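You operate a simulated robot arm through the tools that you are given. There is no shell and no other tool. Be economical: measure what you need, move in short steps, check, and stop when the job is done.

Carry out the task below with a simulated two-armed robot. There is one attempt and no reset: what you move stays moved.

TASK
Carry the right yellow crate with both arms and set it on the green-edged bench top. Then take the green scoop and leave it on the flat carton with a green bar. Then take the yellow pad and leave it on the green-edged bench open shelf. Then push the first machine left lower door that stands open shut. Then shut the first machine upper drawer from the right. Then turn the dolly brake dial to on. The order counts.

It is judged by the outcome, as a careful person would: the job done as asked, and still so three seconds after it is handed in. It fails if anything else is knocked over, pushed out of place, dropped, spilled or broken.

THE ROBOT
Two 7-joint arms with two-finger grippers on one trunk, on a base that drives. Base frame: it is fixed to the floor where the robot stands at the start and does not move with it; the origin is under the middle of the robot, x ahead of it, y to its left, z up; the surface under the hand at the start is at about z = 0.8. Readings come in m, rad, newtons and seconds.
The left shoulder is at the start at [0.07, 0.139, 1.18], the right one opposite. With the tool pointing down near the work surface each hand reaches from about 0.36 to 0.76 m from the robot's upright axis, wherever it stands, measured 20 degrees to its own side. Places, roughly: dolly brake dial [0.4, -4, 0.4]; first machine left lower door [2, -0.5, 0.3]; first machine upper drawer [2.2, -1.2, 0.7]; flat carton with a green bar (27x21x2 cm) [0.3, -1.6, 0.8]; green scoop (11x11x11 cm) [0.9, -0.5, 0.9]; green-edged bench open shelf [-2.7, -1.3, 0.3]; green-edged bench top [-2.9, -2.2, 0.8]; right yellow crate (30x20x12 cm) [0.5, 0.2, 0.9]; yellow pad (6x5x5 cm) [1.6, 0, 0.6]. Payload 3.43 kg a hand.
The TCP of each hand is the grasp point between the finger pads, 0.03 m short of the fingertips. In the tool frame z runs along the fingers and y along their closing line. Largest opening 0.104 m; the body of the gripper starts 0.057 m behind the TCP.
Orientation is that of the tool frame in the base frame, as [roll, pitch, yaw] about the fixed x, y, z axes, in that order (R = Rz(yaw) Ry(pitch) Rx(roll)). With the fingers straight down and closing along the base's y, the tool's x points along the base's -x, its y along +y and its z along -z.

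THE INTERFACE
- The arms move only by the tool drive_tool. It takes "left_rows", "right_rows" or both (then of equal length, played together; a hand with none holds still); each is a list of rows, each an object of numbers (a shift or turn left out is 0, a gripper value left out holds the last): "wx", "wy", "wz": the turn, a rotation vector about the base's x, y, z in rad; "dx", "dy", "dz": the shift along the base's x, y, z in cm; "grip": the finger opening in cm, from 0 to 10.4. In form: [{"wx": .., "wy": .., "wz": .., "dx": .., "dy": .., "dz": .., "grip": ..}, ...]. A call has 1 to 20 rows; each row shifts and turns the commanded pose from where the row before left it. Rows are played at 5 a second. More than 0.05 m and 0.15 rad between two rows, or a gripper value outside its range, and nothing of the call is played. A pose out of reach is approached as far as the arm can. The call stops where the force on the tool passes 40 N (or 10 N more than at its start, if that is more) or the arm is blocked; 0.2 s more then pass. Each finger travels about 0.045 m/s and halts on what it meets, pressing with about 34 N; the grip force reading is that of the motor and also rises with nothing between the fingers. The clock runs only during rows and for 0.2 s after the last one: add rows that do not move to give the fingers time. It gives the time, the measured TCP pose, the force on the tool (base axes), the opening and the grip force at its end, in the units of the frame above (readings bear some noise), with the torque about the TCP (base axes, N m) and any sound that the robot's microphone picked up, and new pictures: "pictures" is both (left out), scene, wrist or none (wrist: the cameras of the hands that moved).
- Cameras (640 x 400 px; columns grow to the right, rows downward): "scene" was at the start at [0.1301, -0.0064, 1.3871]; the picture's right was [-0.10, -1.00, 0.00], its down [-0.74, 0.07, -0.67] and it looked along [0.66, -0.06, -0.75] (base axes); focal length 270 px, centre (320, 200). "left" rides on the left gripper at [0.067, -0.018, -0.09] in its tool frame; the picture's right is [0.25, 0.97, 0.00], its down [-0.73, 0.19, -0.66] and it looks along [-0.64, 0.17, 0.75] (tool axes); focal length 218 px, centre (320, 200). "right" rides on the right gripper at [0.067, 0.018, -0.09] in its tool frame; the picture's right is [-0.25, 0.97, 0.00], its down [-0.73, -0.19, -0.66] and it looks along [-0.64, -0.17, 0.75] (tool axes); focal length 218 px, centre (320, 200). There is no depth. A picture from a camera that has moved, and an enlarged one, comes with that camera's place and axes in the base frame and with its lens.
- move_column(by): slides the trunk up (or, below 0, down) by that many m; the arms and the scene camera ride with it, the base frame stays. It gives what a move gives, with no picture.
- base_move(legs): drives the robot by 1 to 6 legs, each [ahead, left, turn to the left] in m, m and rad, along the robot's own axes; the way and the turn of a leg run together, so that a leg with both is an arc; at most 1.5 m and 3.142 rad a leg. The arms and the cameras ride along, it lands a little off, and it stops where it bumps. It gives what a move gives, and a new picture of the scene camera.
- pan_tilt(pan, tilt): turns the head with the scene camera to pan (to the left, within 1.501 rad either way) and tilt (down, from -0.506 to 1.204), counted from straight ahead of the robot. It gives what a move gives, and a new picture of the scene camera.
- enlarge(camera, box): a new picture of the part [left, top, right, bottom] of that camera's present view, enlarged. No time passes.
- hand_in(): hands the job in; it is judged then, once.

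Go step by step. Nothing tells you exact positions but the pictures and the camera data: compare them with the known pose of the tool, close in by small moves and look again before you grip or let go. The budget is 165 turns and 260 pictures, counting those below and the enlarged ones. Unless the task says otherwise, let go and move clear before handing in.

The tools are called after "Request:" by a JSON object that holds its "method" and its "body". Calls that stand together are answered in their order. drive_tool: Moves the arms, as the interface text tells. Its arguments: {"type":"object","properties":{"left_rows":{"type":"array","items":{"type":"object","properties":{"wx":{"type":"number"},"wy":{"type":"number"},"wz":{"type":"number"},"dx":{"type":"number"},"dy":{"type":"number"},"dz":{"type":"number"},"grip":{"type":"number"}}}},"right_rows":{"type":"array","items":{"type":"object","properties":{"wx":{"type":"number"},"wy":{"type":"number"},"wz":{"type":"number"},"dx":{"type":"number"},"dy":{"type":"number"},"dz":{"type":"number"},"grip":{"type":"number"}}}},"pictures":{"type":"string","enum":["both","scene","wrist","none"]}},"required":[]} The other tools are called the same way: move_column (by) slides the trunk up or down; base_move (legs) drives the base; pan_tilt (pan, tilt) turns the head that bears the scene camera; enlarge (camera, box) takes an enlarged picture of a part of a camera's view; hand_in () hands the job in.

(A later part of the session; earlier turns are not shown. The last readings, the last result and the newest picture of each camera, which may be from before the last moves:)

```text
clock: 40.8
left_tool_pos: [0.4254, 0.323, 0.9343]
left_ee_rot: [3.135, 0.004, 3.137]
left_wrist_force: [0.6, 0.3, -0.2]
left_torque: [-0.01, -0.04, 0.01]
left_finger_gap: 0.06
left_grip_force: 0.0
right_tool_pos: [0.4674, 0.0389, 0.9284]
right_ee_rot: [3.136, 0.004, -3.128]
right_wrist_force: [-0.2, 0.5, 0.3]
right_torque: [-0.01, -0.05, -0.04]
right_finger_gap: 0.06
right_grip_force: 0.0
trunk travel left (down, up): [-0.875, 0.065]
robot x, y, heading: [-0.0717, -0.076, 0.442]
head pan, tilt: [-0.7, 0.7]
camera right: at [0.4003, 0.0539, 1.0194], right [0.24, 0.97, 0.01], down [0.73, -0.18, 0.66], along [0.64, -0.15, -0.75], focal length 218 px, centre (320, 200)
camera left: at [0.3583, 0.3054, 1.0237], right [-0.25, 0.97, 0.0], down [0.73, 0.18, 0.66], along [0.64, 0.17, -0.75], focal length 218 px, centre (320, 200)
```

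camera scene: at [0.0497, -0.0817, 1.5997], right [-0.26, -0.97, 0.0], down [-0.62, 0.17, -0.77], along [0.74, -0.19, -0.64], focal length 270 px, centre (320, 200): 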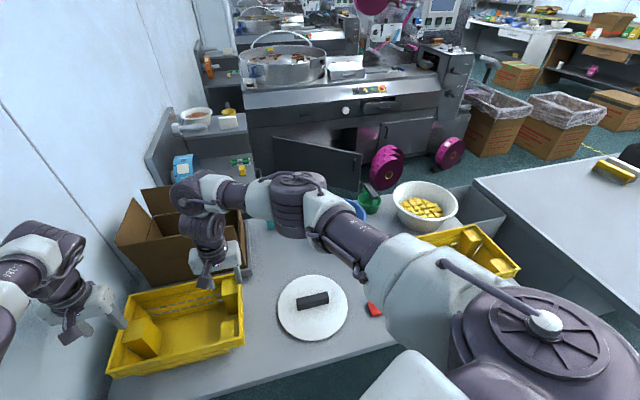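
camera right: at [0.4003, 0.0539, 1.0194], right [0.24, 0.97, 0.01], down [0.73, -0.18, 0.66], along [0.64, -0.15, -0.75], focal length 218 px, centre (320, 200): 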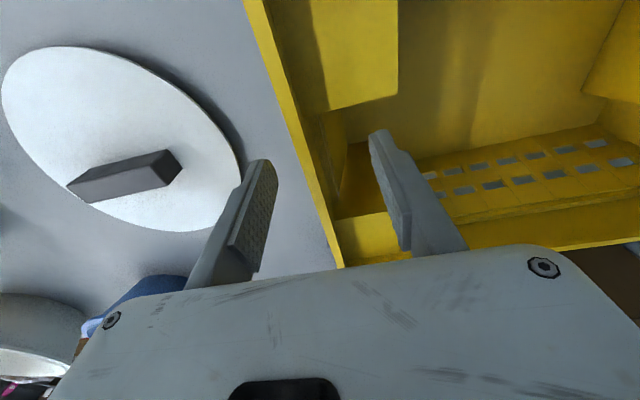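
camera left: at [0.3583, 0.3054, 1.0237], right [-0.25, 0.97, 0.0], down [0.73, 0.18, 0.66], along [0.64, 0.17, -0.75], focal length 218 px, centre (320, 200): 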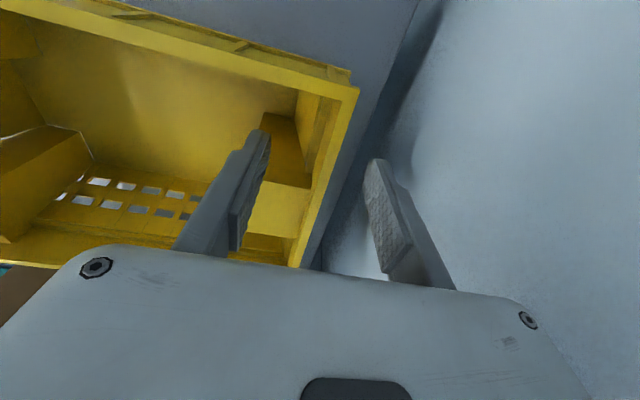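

Both hands straddle the walls. I'll nudge, go down to z≈.90 and close.

Request:
{"method": "drive_tool", "body": {"right_rows": [{"dx": 0.7}, {"dz": -2.8}, {}, {"grip": 0}, {}, {}, {}], "left_rows": [{"dy": 0.4}, {"dz": -3.4}, {}, {"grip": 0}, {}, {}, {}], "pictures": "both"}}

```text
clock: 42.4
left_tool_pos: [0.4277, 0.3253, 0.8977]
left_ee_rot: [-3.141, 0.001, 3.135]
left_wrist_force: [1.6, -12.4, -0.4]
left_torque: [-1.02, -0.07, 0.05]
left_finger_gap: 0.0143
left_grip_force: 33.7
right_tool_pos: [0.4774, 0.0399, 0.8996]
right_ee_rot: [3.135, 0.001, -3.127]
right_wrist_force: [-0.2, 11.9, -0.2]
right_torque: [0.5, 0.11, -0.53]
right_finger_gap: 0.0141
right_grip_force: 33.8
trunk travel left (down, up): [-0.875, 0.065]
robot x, y, heading: [-0.0702, -0.0775, 0.439]
head pan, tilt: [-0.7, 0.7]
camera scene: at [0.0599, -0.0768, 1.5986], right [-0.25, -0.97, 0.0], down [-0.62, 0.16, -0.76], along [0.74, -0.2, -0.64], focal length 270 px, centre (320, 200)
camera right: at [0.41, 0.0557, 0.9901], right [0.24, 0.97, 0.01], down [0.73, -0.19, 0.66], along [0.64, -0.15, -0.76], focal length 218 px, centre (320, 200)
camera left: at [0.3605, 0.3085, 0.9879], right [-0.25, 0.97, 0.0], down [0.73, 0.19, 0.66], along [0.64, 0.16, -0.75], focal length 218 px, centre (320, 200)
```

scene: 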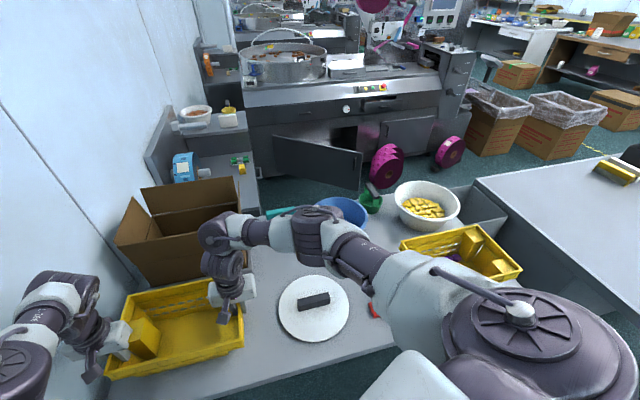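
right: 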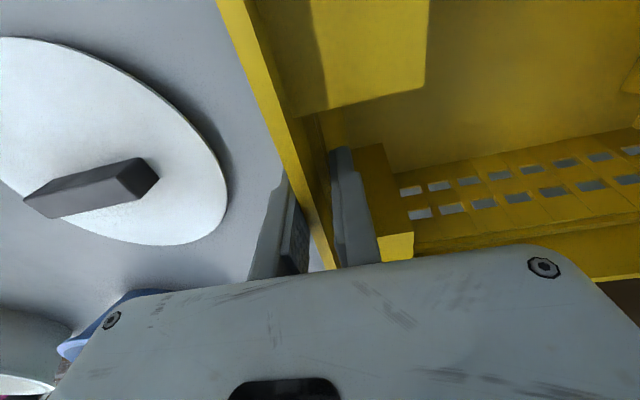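
left: 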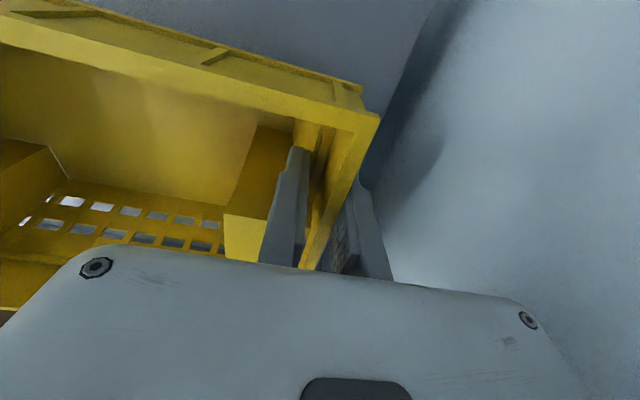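

Both hands grip the end walls (gap 14 mm). I'll lift together.

Request:
{"method": "drive_tool", "body": {"right_rows": [{"dz": 1}, {"dz": 1}, {"dz": 2}, {"dz": 2}, {"dz": 2}, {}], "left_rows": [{"dz": 1}, {"dz": 1}, {"dz": 2}, {"dz": 2}, {"dz": 2}, {}], "pictures": "scene"}}

```text
clock: 43.8
left_tool_pos: [0.4296, 0.3257, 0.9793]
left_ee_rot: [-3.141, 0.0, 3.136]
left_wrist_force: [0.4, -21.7, 1.2]
left_torque: [-1.38, 0.11, -0.18]
left_finger_gap: 0.0144
left_grip_force: 33.5
right_tool_pos: [0.4787, 0.0393, 0.9791]
right_ee_rot: [3.132, 0.002, -3.132]
right_wrist_force: [-0.7, 20.9, -5.0]
right_torque: [0.55, -0.16, -0.71]
right_finger_gap: 0.0141
right_grip_force: 33.9
trunk travel left (down, up): [-0.875, 0.065]
robot x, y, heading: [-0.0686, -0.0785, 0.441]
head pan, tilt: [-0.7, 0.7]
camera scene: at [0.0604, -0.0767, 1.5986], right [-0.25, -0.97, 0.0], down [-0.62, 0.16, -0.76], along [0.74, -0.2, -0.64], focal length 270 px, centre (320, 200)
```

scene: 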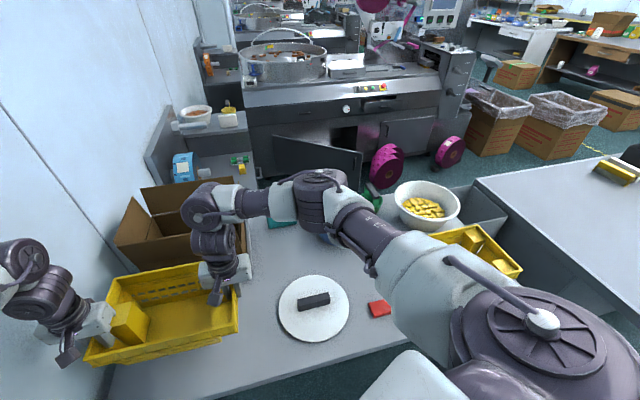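

The crate is up and light. I'll ease the stretch between the hands, lift a bit more, and back away from the table.

Request:
{"method": "drive_tool", "body": {"right_rows": [{"dy": 0.15, "dz": 1.5}, {"dz": 2}, {"dz": 2}, {}], "left_rows": [{"dy": -0.15, "dz": 1.5}, {"dz": 2}, {"dz": 2}, {}], "pictures": "none"}}

Request:
{"method": "base_move", "body": {"legs": [[-0.5, 0, 0]]}}

```text
clock: 44.8
left_tool_pos: [0.4296, 0.3263, 1.0331]
left_ee_rot: [3.138, -0.002, 3.135]
left_wrist_force: [-0.3, -16.6, 0.5]
left_torque: [-1.4, 0.44, -0.15]
left_finger_gap: 0.0145
left_grip_force: 33.5
right_tool_pos: [0.4778, 0.0405, 1.0343]
right_ee_rot: [3.131, 0.002, -3.127]
right_wrist_force: [0.2, 17.8, -5.0]
right_torque: [0.58, -0.5, -0.76]
right_finger_gap: 0.0142
right_grip_force: 34.3
trunk travel left (down, up): [-0.875, 0.065]
robot x, y, heading: [-0.0714, -0.0813, 0.438]
head pan, tilt: [-0.7, 0.7]
```

```text
clock: 47.7
left_tool_pos: [-0.022, 0.1141, 1.0329]
left_ee_rot: [3.138, -0.001, 3.139]
left_wrist_force: [0.6, -14.7, 0.7]
left_torque: [-1.38, -0.13, -0.01]
left_finger_gap: 0.0141
left_grip_force: 33.7
right_tool_pos: [0.0286, -0.1716, 1.0332]
right_ee_rot: [3.135, -0.002, -3.125]
right_wrist_force: [-0.5, 15.6, -3.8]
right_torque: [0.65, 0.14, -0.67]
right_finger_gap: 0.0142
right_grip_force: 33.8
trunk travel left (down, up): [-0.875, 0.065]
robot x, y, heading: [-0.5154, -0.2908, 0.44]
head pan, tilt: [-0.7, 0.7]
camera scene: at [-0.3883, -0.2895, 1.5984], right [-0.25, -0.97, 0.0], down [-0.62, 0.16, -0.76], along [0.74, -0.19, -0.65], focal length 270 px, centre (320, 200)
```

scene: 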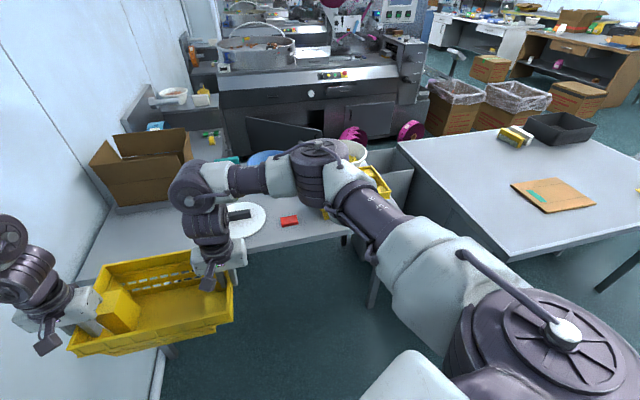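

Clear of the table; the flat carton is on the second table to the right. I'll turn right and look toward the rear.

Request:
{"method": "base_move", "body": {"legs": [[-0.1, 0, -1.5]]}}

Request:
{"method": "pan_tilt", "body": {"pan": -1.2, "tilt": 0.35}}

```text
clock: 51.8
left_tool_pos: [-0.1726, -0.7367, 1.0335]
left_ee_rot: [3.138, 0.002, 1.628]
left_wrist_force: [-1.9, 2.3, 0.9]
left_torque: [-0.15, 1.12, -0.08]
left_finger_gap: 0.0143
left_grip_force: 34.6
right_tool_pos: [-0.454, -0.8038, 1.0339]
right_ee_rot: [3.133, 0.001, 1.647]
right_wrist_force: [0.8, -2.6, -4.9]
right_torque: [0.06, -0.46, -0.73]
right_finger_gap: 0.0142
right_grip_force: 34.0
trunk travel left (down, up): [-0.875, 0.065]
robot x, y, heading: [-0.6024, -0.2658, -1.072]
head pan, tilt: [-0.7, 0.7]
camera scene: at [-0.5957, -0.3917, 1.5986], right [-0.98, 0.19, 0.0], down [0.12, 0.63, -0.76], along [-0.15, -0.75, -0.64], focal length 270 px, centre (320, 200)
```

scene: 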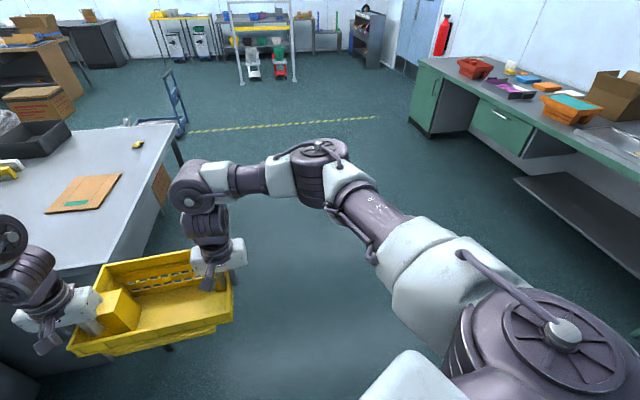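

```text
clock: 52.7
left_tool_pos: [-0.1712, -0.7372, 1.0336]
left_ee_rot: [3.138, -0.001, 1.629]
left_wrist_force: [0.3, 2.4, 0.3]
left_torque: [-0.14, 1.17, -0.01]
left_finger_gap: 0.0142
left_grip_force: 34.0
right_tool_pos: [-0.454, -0.805, 1.0345]
right_ee_rot: [3.134, 0.0, 1.646]
right_wrist_force: [0.6, -2.9, -3.5]
right_torque: [0.08, -0.43, -0.7]
right_finger_gap: 0.0141
right_grip_force: 34.0
trunk travel left (down, up): [-0.875, 0.065]
robot x, y, heading: [-0.6093, -0.267, -1.065]
head pan, tilt: [-1.201, 0.351]
camera scene: at [-0.6393, -0.3799, 1.63], right [-0.77, 0.64, 0.0], down [0.22, 0.26, -0.94], along [-0.6, -0.72, -0.34], focal length 270 px, centre (320, 200)
```

scene: 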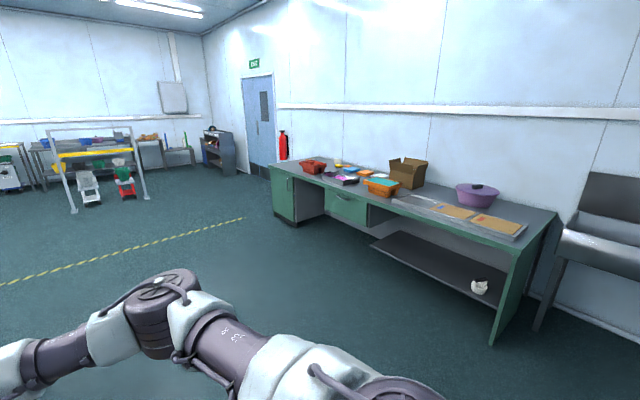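

Request:
{"method": "enlarge", "body": {"camera": "scene", "box": [260, 120, 580, 320]}}

```text
2.00 times, centred on (420, 220) of scene
camera zoom: at [-0.6393, -0.3799, 1.63], right [-0.77, 0.64, 0.0], down [0.22, 0.26, -0.94], along [-0.6, -0.72, -0.34], focal length 540 px, centre (120, 160)
```

zoom: 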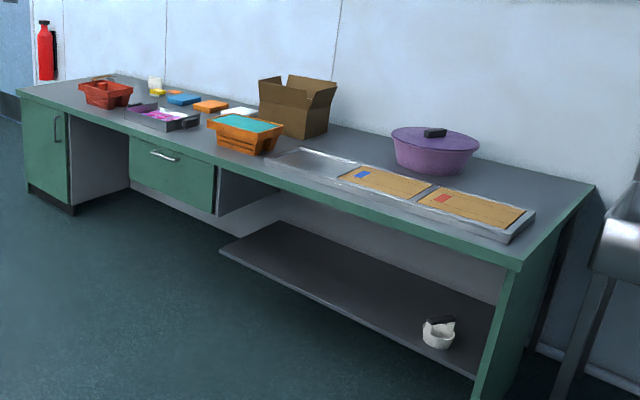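

The green-edged bench runs from about y=-0.7 to y=-3.55, with its front edge at x≈-2.42 and top at z≈0.8. I'll drive closer, facing it, to find free space for the crate.

Request:
{"method": "base_move", "body": {"legs": [[0, 0, -0.95], [1.4, 0, 0], [0, 0, -1.12]]}}

Request:
{"method": "pan_tilt", "body": {"pan": 0, "tilt": 0.4}}

```text
clock: 64.8
left_tool_pos: [-1.8377, -1.6613, 1.0329]
left_ee_rot: [3.138, 0.003, -0.451]
left_wrist_force: [2.4, -1.3, 0.2]
left_torque: [0.93, -0.44, -0.02]
left_finger_gap: 0.0143
left_grip_force: 34.6
right_tool_pos: [-1.7593, -1.3824, 1.0355]
right_ee_rot: [3.135, 0.0, -0.43]
right_wrist_force: [-1.6, 2.2, -3.9]
right_torque: [-0.43, 0.19, -0.68]
right_finger_gap: 0.0142
right_grip_force: 33.4
trunk travel left (down, up): [-0.875, 0.065]
robot x, y, heading: [-1.2108, -1.5097, 3.136]
head pan, tilt: [-1.201, 0.351]
camera scene: at [-1.2966, -1.4227, 1.6301], right [0.93, 0.36, 0.0], down [0.12, -0.32, -0.94], along [-0.34, 0.88, -0.34], focal length 270 px, centre (320, 200)
```

scene: 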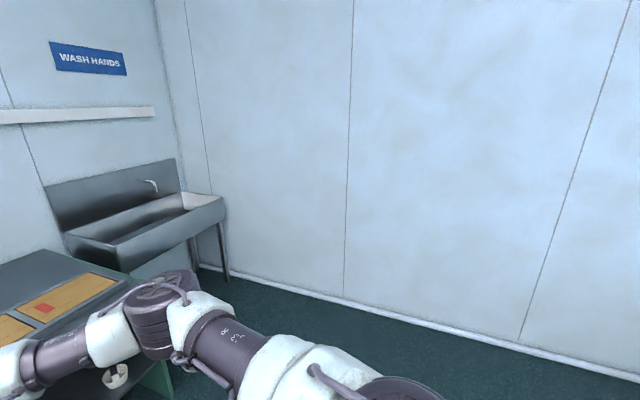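

```text
clock: 66.2
left_tool_pos: [-1.8367, -1.6604, 1.0329]
left_ee_rot: [3.137, 0.001, -0.451]
left_wrist_force: [2.0, -1.6, 0.1]
left_torque: [0.9, -0.48, -0.05]
left_finger_gap: 0.0146
left_grip_force: 33.8
right_tool_pos: [-1.76, -1.3813, 1.0343]
right_ee_rot: [3.133, 0.0, -0.433]
right_wrist_force: [-1.4, 1.0, -4.3]
right_torque: [-0.38, 0.22, -0.71]
right_finger_gap: 0.0141
right_grip_force: 34.4
trunk travel left (down, up): [-0.875, 0.065]
robot x, y, heading: [-1.2122, -1.5087, 3.14]
head pan, tilt: [0.0, 0.4]
camera scene: at [-1.3558, -1.5085, 1.6255], right [0.0, 1.0, 0.0], down [0.39, 0.0, -0.92], along [-0.92, 0.0, -0.39], focal length 270 px, centre (320, 200)
```

scene: 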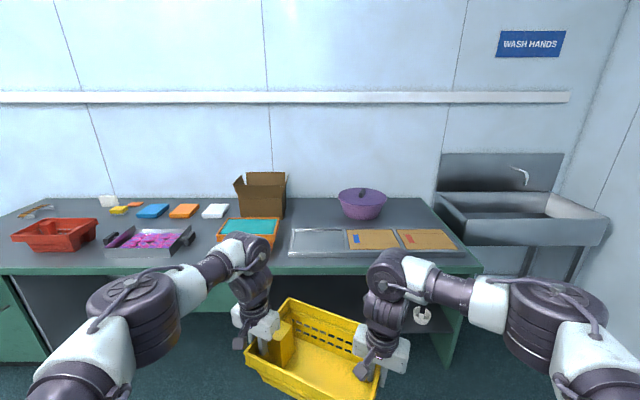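

The bench front is crowded; the left end (y≈-3.2 to -3.56) looks free. I'll look there.

Request:
{"method": "pan_tilt", "body": {"pan": 0.75, "tilt": 0.4}}

Request:
{"method": "enlarge", "body": {"camera": "scene", "box": [240, 140, 500, 300]}}

```text
clock: 67.3
left_tool_pos: [-1.8377, -1.6609, 1.033]
left_ee_rot: [3.138, 0.002, -0.45]
left_wrist_force: [2.4, -1.0, -0.9]
left_torque: [0.79, -0.54, -0.06]
left_finger_gap: 0.0142
left_grip_force: 34.3
right_tool_pos: [-1.7586, -1.3804, 1.0339]
right_ee_rot: [3.133, -0.002, -0.433]
right_wrist_force: [-2.3, 1.4, -3.9]
right_torque: [-0.41, 0.3, -0.71]
right_finger_gap: 0.014
right_grip_force: 34.2
trunk travel left (down, up): [-0.875, 0.065]
robot x, y, heading: [-1.2147, -1.511, 3.138]
head pan, tilt: [0.75, 0.4]
camera scene: at [-1.3312, -1.5719, 1.6255], right [-0.68, 0.73, 0.0], down [0.29, 0.26, -0.92], along [-0.68, -0.63, -0.39], focal length 270 px, centre (320, 200)
```

scene: 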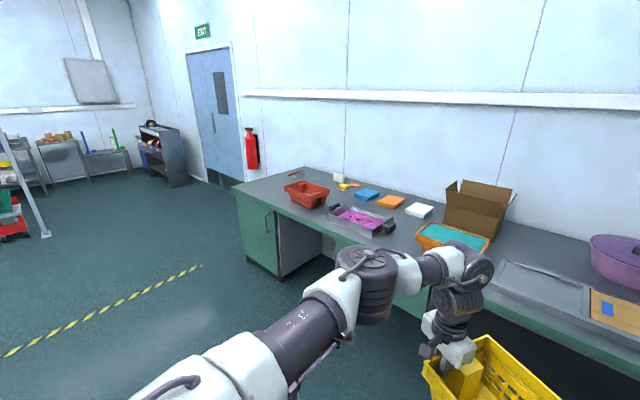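

```text
2.46 times, centred on (370, 220) of scene
camera zoom: at [-1.3312, -1.5719, 1.6255], right [-0.68, 0.73, 0.0], down [0.29, 0.26, -0.92], along [-0.68, -0.63, -0.39], focal length 665 px, centre (197, 151)
```

zoom: 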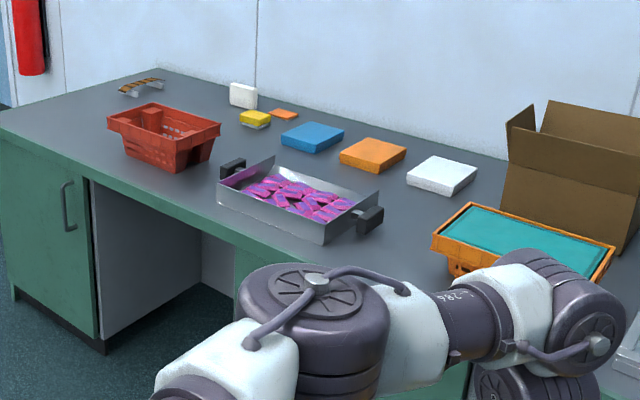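

The free area at the bench's left end is x -2.45…-3.0, y -3.55…-3.19, next to the red tub. I'll drive around to that corner and face it so the crate lies with its long side along x.

Request:
{"method": "base_move", "body": {"legs": [[0, 0, 1.37], [1.5, 0, 0], [1.15, 0, 0], [0, 0, -2.5]]}}

Request:
{"method": "pan_tilt", "body": {"pan": 0.2, "tilt": 0.6}}

```text
clock: 89.5
left_tool_pos: [-2.129, -3.6003, 1.0338]
left_ee_rot: [3.138, 0.001, -1.599]
left_wrist_force: [-1.0, -3.1, -1.0]
left_torque: [-0.02, -0.8, 0.0]
left_finger_gap: 0.0143
left_grip_force: 34.2
right_tool_pos: [-1.8433, -3.5558, 1.0333]
right_ee_rot: [3.133, 0.001, -1.579]
right_wrist_force: [1.7, 2.8, -2.9]
right_torque: [-0.06, 0.52, -0.65]
right_finger_gap: 0.0138
right_grip_force: 34.0
trunk travel left (down, up): [-0.875, 0.065]
robot x, y, heading: [-1.7347, -4.1044, 1.997]
head pan, tilt: [0.75, 0.4]
camera scene: at [-1.84, -4.0219, 1.6255], right [0.39, 0.92, 0.0], down [0.36, -0.15, -0.92], along [-0.85, 0.36, -0.39], focal length 270 px, centre (320, 200)
```

scene: 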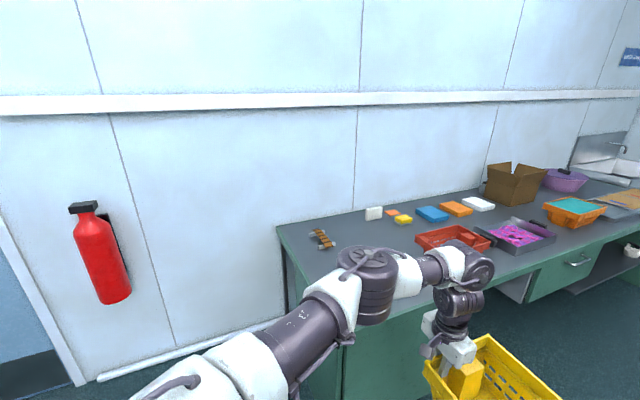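

```text
clock: 90.5
left_tool_pos: [-2.1279, -3.6012, 1.0322]
left_ee_rot: [3.137, 0.0, -1.597]
left_wrist_force: [-0.7, -2.0, -1.4]
left_torque: [0.04, -0.88, 0.05]
left_finger_gap: 0.0142
left_grip_force: 34.1
right_tool_pos: [-1.8424, -3.5546, 1.0338]
right_ee_rot: [3.134, 0.001, -1.577]
right_wrist_force: [0.3, 2.3, -2.7]
right_torque: [-0.07, 0.53, -0.62]
right_finger_gap: 0.0138
right_grip_force: 34.0
trunk travel left (down, up): [-0.875, 0.065]
robot x, y, heading: [-1.7359, -4.1067, 1.993]
head pan, tilt: [0.201, 0.6]
camera scene: at [-1.806, -3.986, 1.6073], right [0.81, 0.58, 0.0], down [0.33, -0.46, -0.82], along [-0.48, 0.67, -0.57], focal length 270 px, centre (320, 200)
```

scene: 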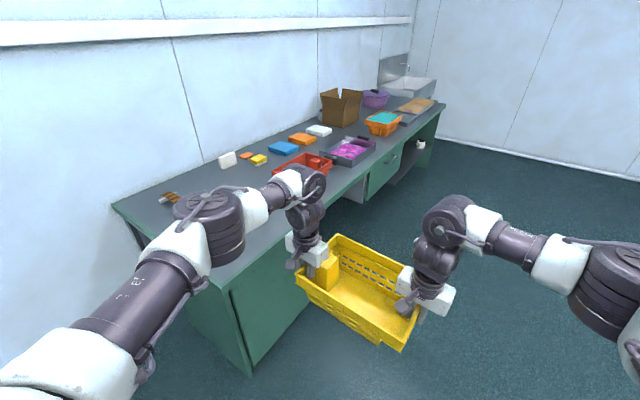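

The free spot is confirmed: the bench end is at y≈-3.65 and the tub's left side at about -3.1. I'll strafe to bring the crate's centre over about [-2.66, -3.47].

Request:
{"method": "base_move", "body": {"legs": [[0.1, 0.58, 0], [0.255, 0, 0]]}}

Request:
{"method": "pan_tilt", "body": {"pan": 0.0, "tilt": 0.9}}

```text
clock: 95.3
left_tool_pos: [-2.8011, -3.512, 1.0348]
left_ee_rot: [3.137, 0.002, -1.598]
left_wrist_force: [-0.4, -2.6, -0.7]
left_torque: [-0.03, -0.8, 0.06]
left_finger_gap: 0.0141
left_grip_force: 34.4
right_tool_pos: [-2.5144, -3.4675, 1.0356]
right_ee_rot: [3.133, 0.0, -1.578]
right_wrist_force: [0.4, 2.8, -2.9]
right_torque: [-0.07, 0.55, -0.63]
right_finger_gap: 0.0138
right_grip_force: 33.9
trunk travel left (down, up): [-0.875, 0.065]
robot x, y, heading: [-2.4087, -4.0196, 1.988]
head pan, tilt: [0.201, 0.6]
camera scene: at [-2.4783, -3.9, 1.6076], right [0.81, 0.58, 0.0], down [0.33, -0.46, -0.83], along [-0.48, 0.67, -0.56], focal length 270 px, centre (320, 200)
```

scene: 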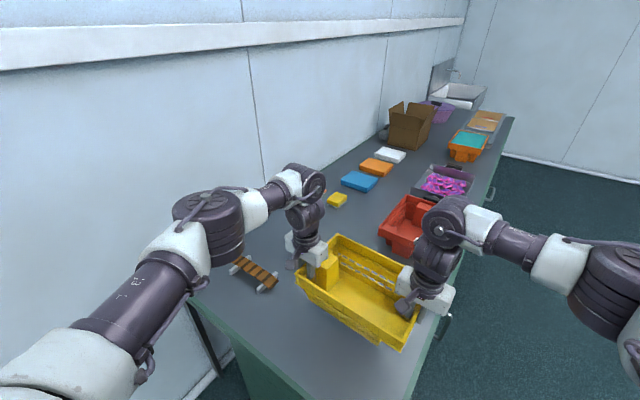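

```text
clock: 96.1
left_tool_pos: [-2.8019, -3.5095, 1.0322]
left_ee_rot: [3.139, 0.001, -1.599]
left_wrist_force: [-0.9, -1.9, -0.9]
left_torque: [0.09, -0.83, 0.07]
left_finger_gap: 0.014
left_grip_force: 34.3
right_tool_pos: [-2.5159, -3.4653, 1.0348]
right_ee_rot: [3.132, -0.003, -1.581]
right_wrist_force: [0.7, 1.3, -2.5]
right_torque: [-0.14, 0.51, -0.61]
right_finger_gap: 0.014
right_grip_force: 33.8
trunk travel left (down, up): [-0.875, 0.065]
robot x, y, heading: [-2.4042, -4.0166, 1.986]
head pan, tilt: [0.0, 0.901]
camera scene: at [-2.4592, -3.8992, 1.5824], right [0.91, 0.41, 0.0], down [0.32, -0.72, -0.62], along [-0.25, 0.57, -0.78], focal length 270 px, centre (320, 200)
```

scene: 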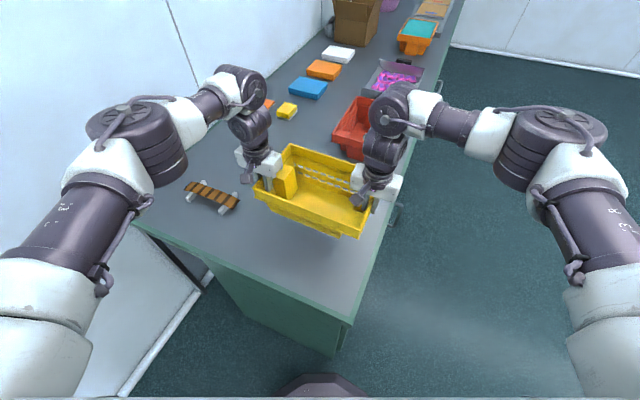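

The crate is over the free corner, clear of the tub and the small wheeled thing. I'll lower it, shifted 2 cm inward.

Request:
{"method": "drive_tool", "body": {"left_rows": [{"dx": -1, "dz": -2}, {"dx": -1, "dz": -2}, {"dz": -2}, {"dz": -2}, {"dz": -2}, {"dz": -1.5}, {}], "right_rows": [{"dx": -1, "dz": -2}, {"dx": -1, "dz": -2}, {"dz": -2}, {"dz": -2}, {"dz": -2}, {"dz": -1.5}, {}], "pictures": "none"}}

Request:
{"method": "drive_tool", "body": {"left_rows": [{"dz": -0.7}, {"dz": -0.5}, {"dz": -0.5}, {}], "right_rows": [{"dz": -0.7}, {"dz": -0.5}, {"dz": -0.5}, {}], "pictures": "scene"}}

```text
clock: 97.7
left_tool_pos: [-2.8211, -3.5096, 0.9189]
left_ee_rot: [3.137, 0.002, -1.598]
left_wrist_force: [-0.9, -1.5, -0.8]
left_torque: [-0.17, -0.78, 0.03]
left_finger_gap: 0.0139
left_grip_force: 33.7
right_tool_pos: [-2.5334, -3.4665, 0.9197]
right_ee_rot: [3.133, -0.001, -1.58]
right_wrist_force: [0.3, 1.6, -2.3]
right_torque: [0.09, 0.57, -0.62]
right_finger_gap: 0.0138
right_grip_force: 33.7
trunk travel left (down, up): [-0.875, 0.065]
robot x, y, heading: [-2.4102, -4.0199, 1.992]
head pan, tilt: [0.0, 0.901]
```

```text
clock: 98.7
left_tool_pos: [-2.8212, -3.5102, 0.9023]
left_ee_rot: [3.138, 0.0, -1.599]
left_wrist_force: [-1.2, -2.3, -0.2]
left_torque: [0.15, -0.87, 0.04]
left_finger_gap: 0.0139
left_grip_force: 33.8
right_tool_pos: [-2.5348, -3.4663, 0.9016]
right_ee_rot: [3.133, 0.001, -1.578]
right_wrist_force: [2.0, 2.6, -3.2]
right_torque: [-0.23, 0.47, -0.59]
right_finger_gap: 0.0136
right_grip_force: 34.3
trunk travel left (down, up): [-0.875, 0.065]
robot x, y, heading: [-2.4077, -4.0189, 1.985]
head pan, tilt: [0.0, 0.901]
camera scene: at [-2.4588, -3.9004, 1.5825], right [0.91, 0.41, 0.0], down [0.32, -0.72, -0.62], along [-0.25, 0.57, -0.78], focal length 270 px, centre (320, 200)
```

scene: 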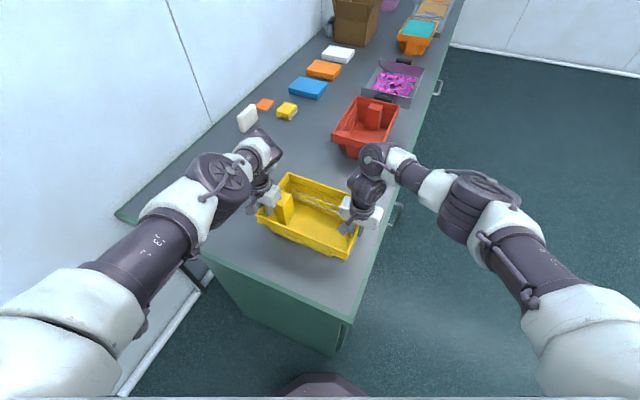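

Request:
{"method": "drive_tool", "body": {"left_rows": [{"dz": -0.3}, {"dz": -0.3}, {"dz": -0.3}, {"dz": -0.3}, {}], "right_rows": [{"dz": -0.3}, {"dz": -0.3}, {"dz": -0.3}, {"dz": -0.3}, {}], "pictures": "none"}}

```text
clock: 99.6
left_tool_pos: [-2.8225, -3.5114, 0.8983]
left_ee_rot: [3.133, 0.01, -1.595]
left_wrist_force: [-1.3, -5.6, 17.0]
left_torque: [-1.39, -1.64, -0.01]
left_finger_gap: 0.0143
left_grip_force: 33.7
right_tool_pos: [-2.5349, -3.466, 0.9002]
right_ee_rot: [3.127, 0.01, -1.583]
right_wrist_force: [4.2, -5.0, 15.8]
right_torque: [-1.11, -0.01, -0.27]
right_finger_gap: 0.0136
right_grip_force: 34.5
trunk travel left (down, up): [-0.875, 0.065]
robot x, y, heading: [-2.4103, -4.0177, 1.989]
head pan, tilt: [0.0, 0.901]
stopped in row 4 (right hand): the force on the tool passed its limit at 42 N (the readings are from after the stop); the commanded pose is now the measured one
```

Contact: the crate is on the bench. I'll open both hands and rise straight up.

Request:
{"method": "drive_tool", "body": {"left_rows": [{"dz": 0.2, "grip": 5.5}, {}, {}, {}, {}, {"dz": 3}, {"dz": 4}, {"dz": 4}, {}], "right_rows": [{"dz": 0.2, "grip": 5.5}, {}, {}, {}, {}, {"dz": 3}, {"dz": 4}, {"dz": 4}, {}], "pictures": "scene"}}

```text
clock: 101.6
left_tool_pos: [-2.8227, -3.5072, 1.0066]
left_ee_rot: [3.133, 0.003, -1.597]
left_wrist_force: [-0.1, 0.6, 0.9]
left_torque: [0.0, 0.04, 0.01]
left_finger_gap: 0.0551
left_grip_force: 0.0
right_tool_pos: [-2.5365, -3.462, 1.0096]
right_ee_rot: [3.131, 0.006, -1.581]
right_wrist_force: [0.1, 0.3, 0.4]
right_torque: [-0.02, -0.01, 0.0]
right_finger_gap: 0.055
right_grip_force: 0.0
trunk travel left (down, up): [-0.875, 0.065]
robot x, y, heading: [-2.4066, -4.019, 1.989]
head pan, tilt: [0.0, 0.901]
camera scene: at [-2.4581, -3.8998, 1.5824], right [0.91, 0.41, 0.0], down [0.32, -0.72, -0.62], along [-0.25, 0.57, -0.78], focal length 270 px, centre (320, 200)
```

scene: 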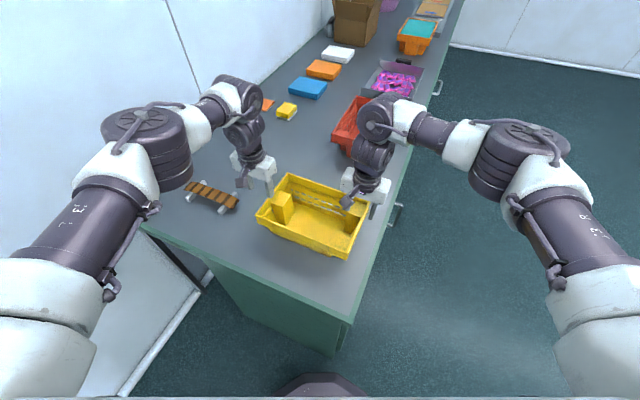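

The crate stands well on the bench top. Next I go back for the scoop: raise the hands, back off, and drive toward the first table.

Request:
{"method": "drive_tool", "body": {"left_rows": [{"dz": 4}, {"dz": 4}, {}], "right_rows": [{"dz": 4}, {"dz": 4}, {}], "pictures": "none"}}

Request:
{"method": "base_move", "body": {"legs": [[-0.45, 0, 0], [0, 0, -0.84], [1.45, 0, 0], [1.4, 0, 0], [1.15, 0, 0], [0, 0, -1.15]]}}

Request:
{"method": "pan_tilt", "body": {"pan": 0, "tilt": 0.35}}

```text
clock: 102.4
left_tool_pos: [-2.8257, -3.5064, 1.0875]
left_ee_rot: [3.135, 0.005, -1.598]
left_wrist_force: [-0.4, 0.5, 0.1]
left_torque: [-0.03, 0.0, -0.01]
left_finger_gap: 0.0546
left_grip_force: 0.0
right_tool_pos: [-2.5384, -3.4521, 1.0859]
right_ee_rot: [3.129, 0.001, -1.579]
right_wrist_force: [-0.1, 0.6, 0.3]
right_torque: [0.01, -0.02, 0.01]
right_finger_gap: 0.0549
right_grip_force: 0.0
right hand out of reach, approached as far as the arm can: row 2
trunk travel left (down, up): [-0.875, 0.065]
robot x, y, heading: [-2.4109, -4.0176, 1.988]
head pan, tilt: [0.0, 0.901]
```

```text
clock: 129.0
left_tool_pos: [0.0822, -0.6393, 1.0862]
left_ee_rot: [3.135, 0.005, 2.681]
left_wrist_force: [-0.2, 0.1, 0.0]
left_torque: [-0.03, -0.03, -0.03]
left_finger_gap: 0.055
left_grip_force: 0.0
right_tool_pos: [0.0116, -0.9213, 1.0871]
right_ee_rot: [3.129, 0.005, 2.701]
right_wrist_force: [0.1, -0.6, 0.1]
right_torque: [0.03, 0.02, 0.04]
right_finger_gap: 0.0552
right_grip_force: 0.0
trunk travel left (down, up): [-0.875, 0.065]
robot x, y, heading: [-0.5574, -0.7994, -0.016]
head pan, tilt: [0.0, 0.901]
camera scene: at [-0.4276, -0.8022, 1.5825], right [-0.02, -1.0, 0.0], down [-0.78, 0.01, -0.62], along [0.62, -0.01, -0.78], focal length 270 px, centre (320, 200)
```

scene: 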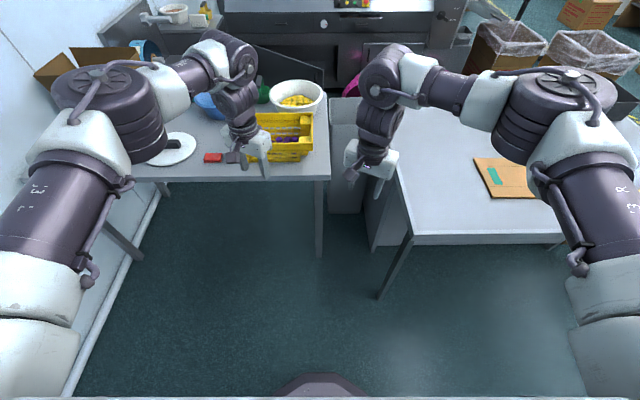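

```text
clock: 130.0
left_tool_pos: [0.0822, -0.6389, 1.0884]
left_ee_rot: [3.134, 0.007, 2.68]
left_wrist_force: [0.0, 0.9, -0.1]
left_torque: [0.0, 0.04, 0.02]
left_finger_gap: 0.0552
left_grip_force: 0.2
right_tool_pos: [0.0113, -0.9224, 1.0867]
right_ee_rot: [3.127, 0.003, 2.701]
right_wrist_force: [-0.2, -0.4, -0.1]
right_torque: [-0.02, 0.03, -0.02]
right_finger_gap: 0.0549
right_grip_force: 0.1
trunk travel left (down, up): [-0.875, 0.065]
robot x, y, heading: [-0.5561, -0.8, -0.019]
head pan, tilt: [0.0, 0.351]
camera scene: at [-0.41, -0.803, 1.63], right [-0.02, -1.0, 0.0], down [-0.34, 0.01, -0.94], along [0.94, -0.01, -0.34], focal length 270 px, centre (320, 200)
```

scene: 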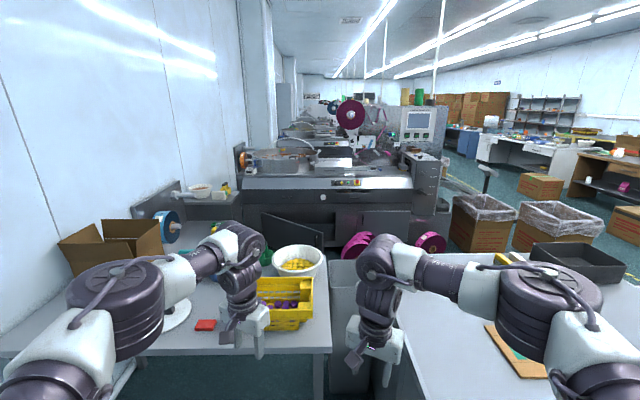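

The scoop stands near [0.86, -0.52] at the far side of the first table. I'll come up to the table front at y≈-0.35 and look closely.

Request:
{"method": "base_move", "body": {"legs": [[0, 0.45, 0.019], [0.6, 0, 0]]}}

Request:
{"method": "pan_tilt", "body": {"pan": -0.2, "tilt": 0.65}}

Request:
{"method": "enlarge", "body": {"camera": "scene", "box": [220, 100, 420, 225]}}

```text
clock: 135.7
left_tool_pos: [0.682, -0.1713, 1.0882]
left_ee_rot: [3.133, 0.006, 2.699]
left_wrist_force: [0.2, 0.7, 0.5]
left_torque: [-0.01, 0.01, 0.02]
left_finger_gap: 0.055
left_grip_force: 0.1
right_tool_pos: [0.6157, -0.4556, 1.0866]
right_ee_rot: [3.128, 0.005, 2.717]
right_wrist_force: [-0.7, 0.0, 0.2]
right_torque: [0.0, 0.0, 0.0]
right_finger_gap: 0.0552
right_grip_force: 0.2
trunk travel left (down, up): [-0.875, 0.065]
robot x, y, heading: [0.0472, -0.3441, 0.005]
head pan, tilt: [0.0, 0.351]
camera scene: at [0.191, -0.3451, 1.6303], right [0.0, -1.0, 0.0], down [-0.34, 0.0, -0.94], along [0.94, 0.0, -0.34], focal length 270 px, centre (320, 200)
```

scene: 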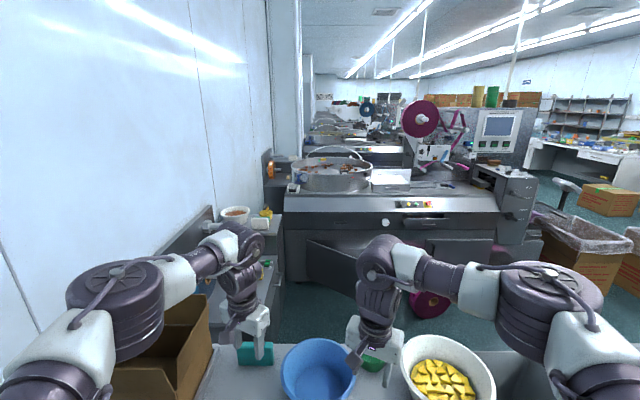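

```text
clock: 136.5
left_tool_pos: [0.6823, -0.1718, 1.0867]
left_ee_rot: [3.135, 0.005, 2.701]
left_wrist_force: [-0.5, -0.6, -0.2]
left_torque: [0.0, -0.03, 0.02]
left_finger_gap: 0.0552
left_grip_force: 0.0
right_tool_pos: [0.6168, -0.4574, 1.0868]
right_ee_rot: [3.129, 0.004, 2.718]
right_wrist_force: [-0.3, 0.4, 0.2]
right_torque: [-0.02, -0.01, -0.02]
right_finger_gap: 0.055
right_grip_force: 0.0
trunk travel left (down, up): [-0.875, 0.065]
robot x, y, heading: [0.0475, -0.348, -0.001]
head pan, tilt: [-0.201, 0.649]
camera scene: at [0.1855, -0.3624, 1.603], right [-0.2, -0.98, 0.0], down [-0.59, 0.12, -0.8], along [0.78, -0.16, -0.6], focal length 270 px, centre (320, 200)
```

scene: 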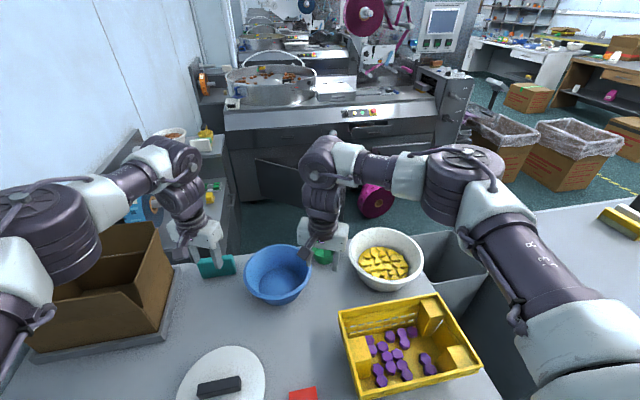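

```text
3.20 times, centred on (320, 162) of scene
camera zoom: at [0.1855, -0.3624, 1.603], right [-0.2, -0.98, 0.0], down [-0.59, 0.12, -0.8], along [0.78, -0.16, -0.6], focal length 864 px, centre (320, 320)
```

zoom: 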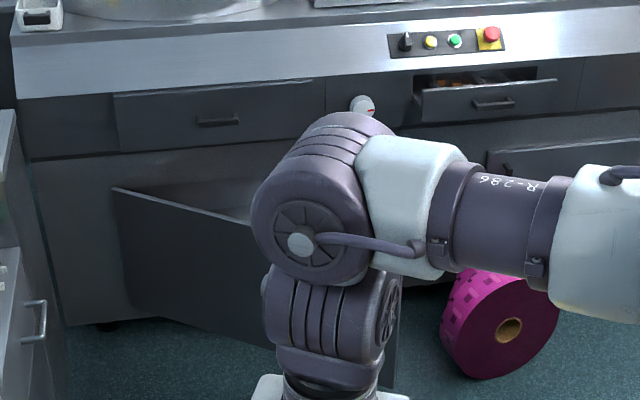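

The scoop hides behind the right wrist. I'll use the wrist camera.

Request:
{"method": "drive_tool", "body": {"right_rows": [{"dx": 2, "dy": -3, "grip": 10.4, "wz": 0.14}, {"dy": -1, "wz": 0.14}, {"wz": 0.14}, {}], "pictures": "both"}}

```text
clock: 137.5
left_tool_pos: [0.6818, -0.172, 1.0876]
left_ee_rot: [3.134, 0.005, 2.703]
left_wrist_force: [-0.6, 0.1, -0.8]
left_torque: [0.02, 0.02, 0.03]
left_finger_gap: 0.0549
left_grip_force: 0.0
right_tool_pos: [0.6364, -0.4953, 1.0869]
right_ee_rot: [3.128, 0.002, 3.14]
right_wrist_force: [0.4, 0.2, 0.1]
right_torque: [0.0, -0.01, -0.02]
right_finger_gap: 0.1039
right_grip_force: 0.0
trunk travel left (down, up): [-0.875, 0.065]
robot x, y, heading: [0.0502, -0.3482, 0.006]
head pan, tilt: [-0.201, 0.649]
camera scene: at [0.185, -0.3627, 1.603], right [-0.2, -0.98, 0.0], down [-0.59, 0.12, -0.8], along [0.78, -0.16, -0.6], focal length 270 px, centre (320, 200)
camera right: at [0.5683, -0.4802, 1.1775], right [0.25, 0.97, 0.01], down [0.73, -0.2, 0.66], along [0.64, -0.16, -0.75], focal length 218 px, centre (320, 200)
```

scene: 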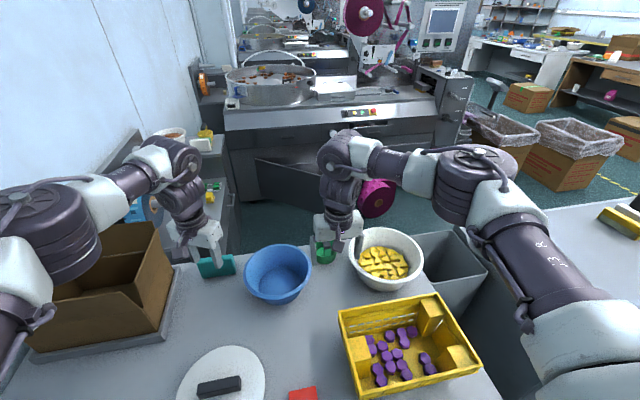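
right: 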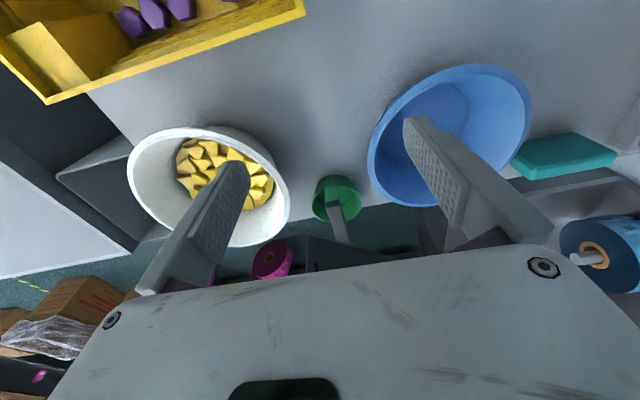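

Request:
{"method": "enlarge", "body": {"camera": "right", "box": [280, 150, 400, 250]}}

Request:
{"method": "enlarge", "body": {"camera": "scene", "box": [260, 200, 380, 290]}}

```text
4.00 times, centred on (340, 200) of right
camera zoom: at [0.5683, -0.4802, 1.1775], right [0.25, 0.97, 0.01], down [0.73, -0.2, 0.66], along [0.64, -0.16, -0.75], focal length 873 px, centre (240, 200)
```

zoom: 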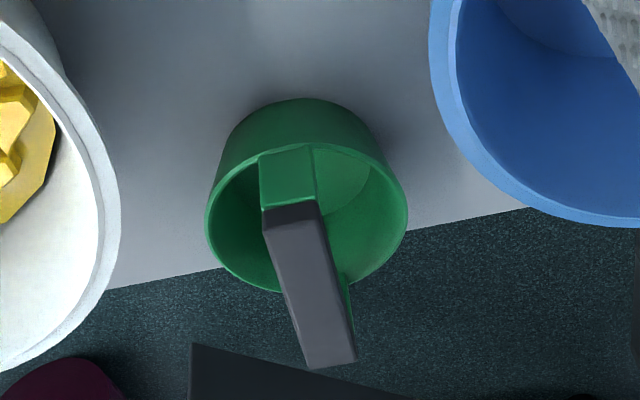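

```text
4.44 times, centred on (320, 245) of scene
camera zoom: at [0.185, -0.3627, 1.603], right [-0.2, -0.98, 0.0], down [-0.59, 0.12, -0.8], along [0.78, -0.16, -0.6], focal length 1201 px, centre (320, 0)
```

zoom: 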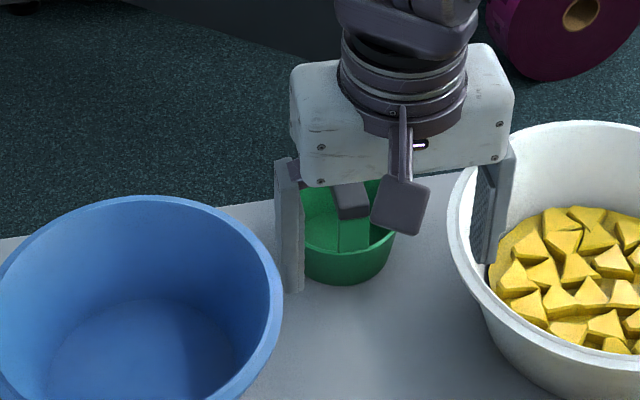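

The scoop is a green cup of about 10 cm diameter centred near [0.86, -0.53], with a gray handle. I want a lower view to understand the handle.

Request:
{"method": "drive_tool", "body": {"right_rows": [{"dx": -3, "dz": -3}, {"dx": -3, "dz": -3}, {"dx": -3, "dz": -3, "dy": 2}, {"dy": 2}, {}], "pictures": "none"}}

Request:
{"method": "enlarge", "body": {"camera": "right", "box": [220, 140, 420, 265]}}

Request:
{"method": "enlarge", "body": {"camera": "scene", "box": [260, 180, 420, 280]}}

```text
clock: 138.7
left_tool_pos: [0.6812, -0.172, 1.0866]
left_ee_rot: [3.134, 0.007, 2.7]
left_wrist_force: [0.7, -0.2, 0.7]
left_torque: [0.03, -0.03, 0.02]
left_finger_gap: 0.0548
left_grip_force: 0.1
right_tool_pos: [0.5461, -0.4571, 0.9973]
right_ee_rot: [3.128, 0.005, 3.14]
right_wrist_force: [-0.7, 0.2, -0.8]
right_torque: [0.02, 0.01, -0.01]
right_finger_gap: 0.1042
right_grip_force: 0.1
trunk travel left (down, up): [-0.875, 0.065]
robot x, y, heading: [0.0461, -0.3468, 0.004]
head pan, tilt: [-0.201, 0.649]
```

```text
3.20 times, centred on (320, 202) of right
camera zoom: at [0.4782, -0.4406, 1.088], right [0.26, 0.97, 0.02], down [0.73, -0.2, 0.66], along [0.64, -0.16, -0.75], focal length 698 px, centre (320, 192)
```

zoom: 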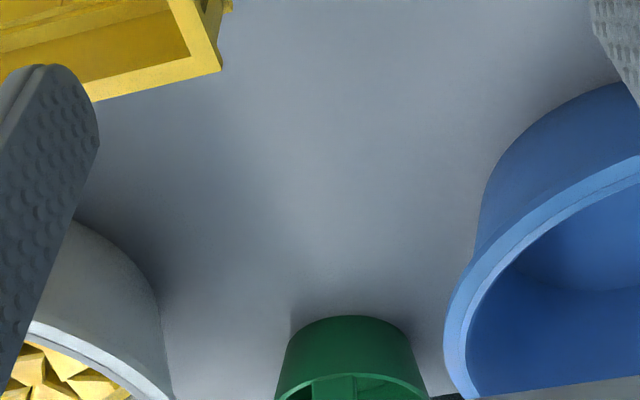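

```text
4.00 times, centred on (340, 230) of scene
camera zoom: at [0.1847, -0.3636, 1.603], right [-0.2, -0.98, 0.0], down [-0.59, 0.12, -0.8], along [0.78, -0.16, -0.6], focal length 1081 px, centre (240, 80)
```

zoom: 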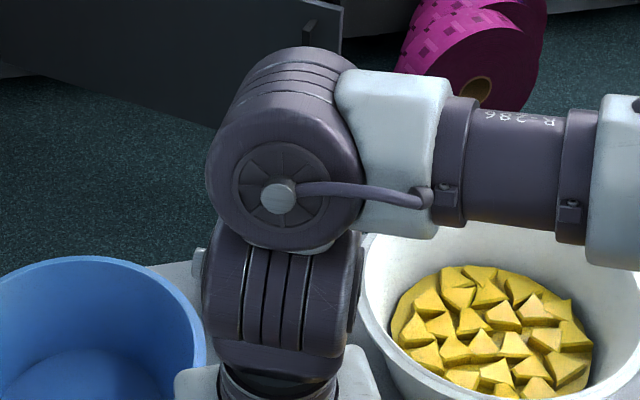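

Request:
{"method": "drive_tool", "body": {"right_rows": [{"dz": 4, "dy": -3}, {"dz": 3, "dy": -4}, {"dy": -4.5}, {"dy": -4.5}, {"dy": -4.5}, {}], "pictures": "none"}}

Request:
{"method": "enlarge", "body": {"camera": "scene", "box": [260, 180, 420, 280]}}

Request:
{"method": "enlarge", "body": {"camera": "right", "box": [300, 100, 540, 250]}}

```text
clock: 140.1
left_tool_pos: [0.6818, -0.1709, 1.0854]
left_ee_rot: [3.134, 0.005, 2.701]
left_wrist_force: [0.8, 0.2, -0.5]
left_torque: [-0.04, -0.03, -0.07]
left_finger_gap: 0.0549
left_grip_force: 0.1
right_tool_pos: [0.5475, -0.6606, 1.0652]
right_ee_rot: [3.127, 0.004, 3.137]
right_wrist_force: [-0.1, 0.4, 0.1]
right_torque: [-0.02, 0.0, -0.02]
right_finger_gap: 0.1038
right_grip_force: 0.1
trunk travel left (down, up): [-0.875, 0.065]
robot x, y, heading: [0.0443, -0.346, 0.003]
head pan, tilt: [-0.201, 0.649]
```

```text
4.00 times, centred on (340, 230) of scene
camera zoom: at [0.1853, -0.3617, 1.603], right [-0.2, -0.98, 0.0], down [-0.59, 0.12, -0.8], along [0.78, -0.16, -0.6], focal length 1081 px, centre (240, 80)
```

zoom: 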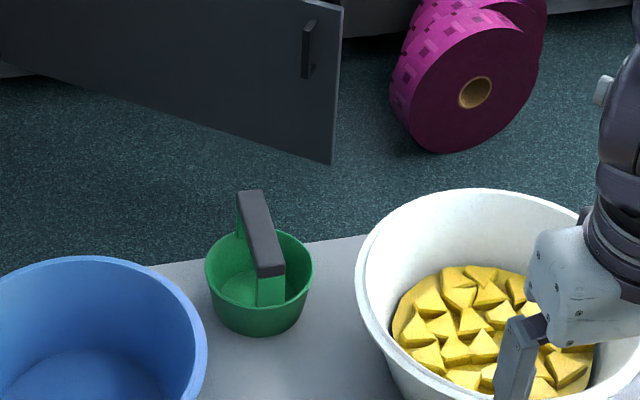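

```text
2.67 times, centred on (420, 175) of right
camera zoom: at [0.4796, -0.6448, 1.1565], right [0.26, 0.97, 0.01], down [0.73, -0.2, 0.66], along [0.64, -0.16, -0.75], focal length 582 px, centre (53, 267)
```

zoom: 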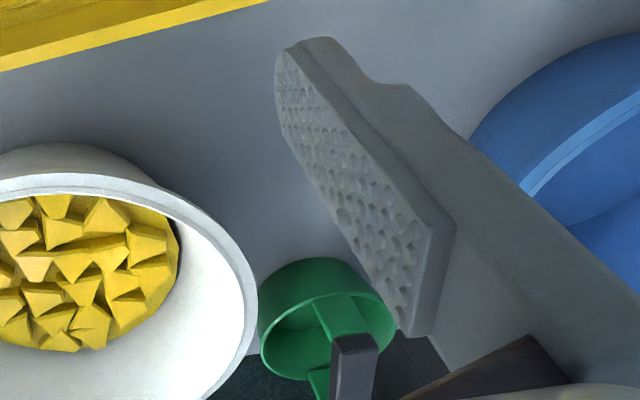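

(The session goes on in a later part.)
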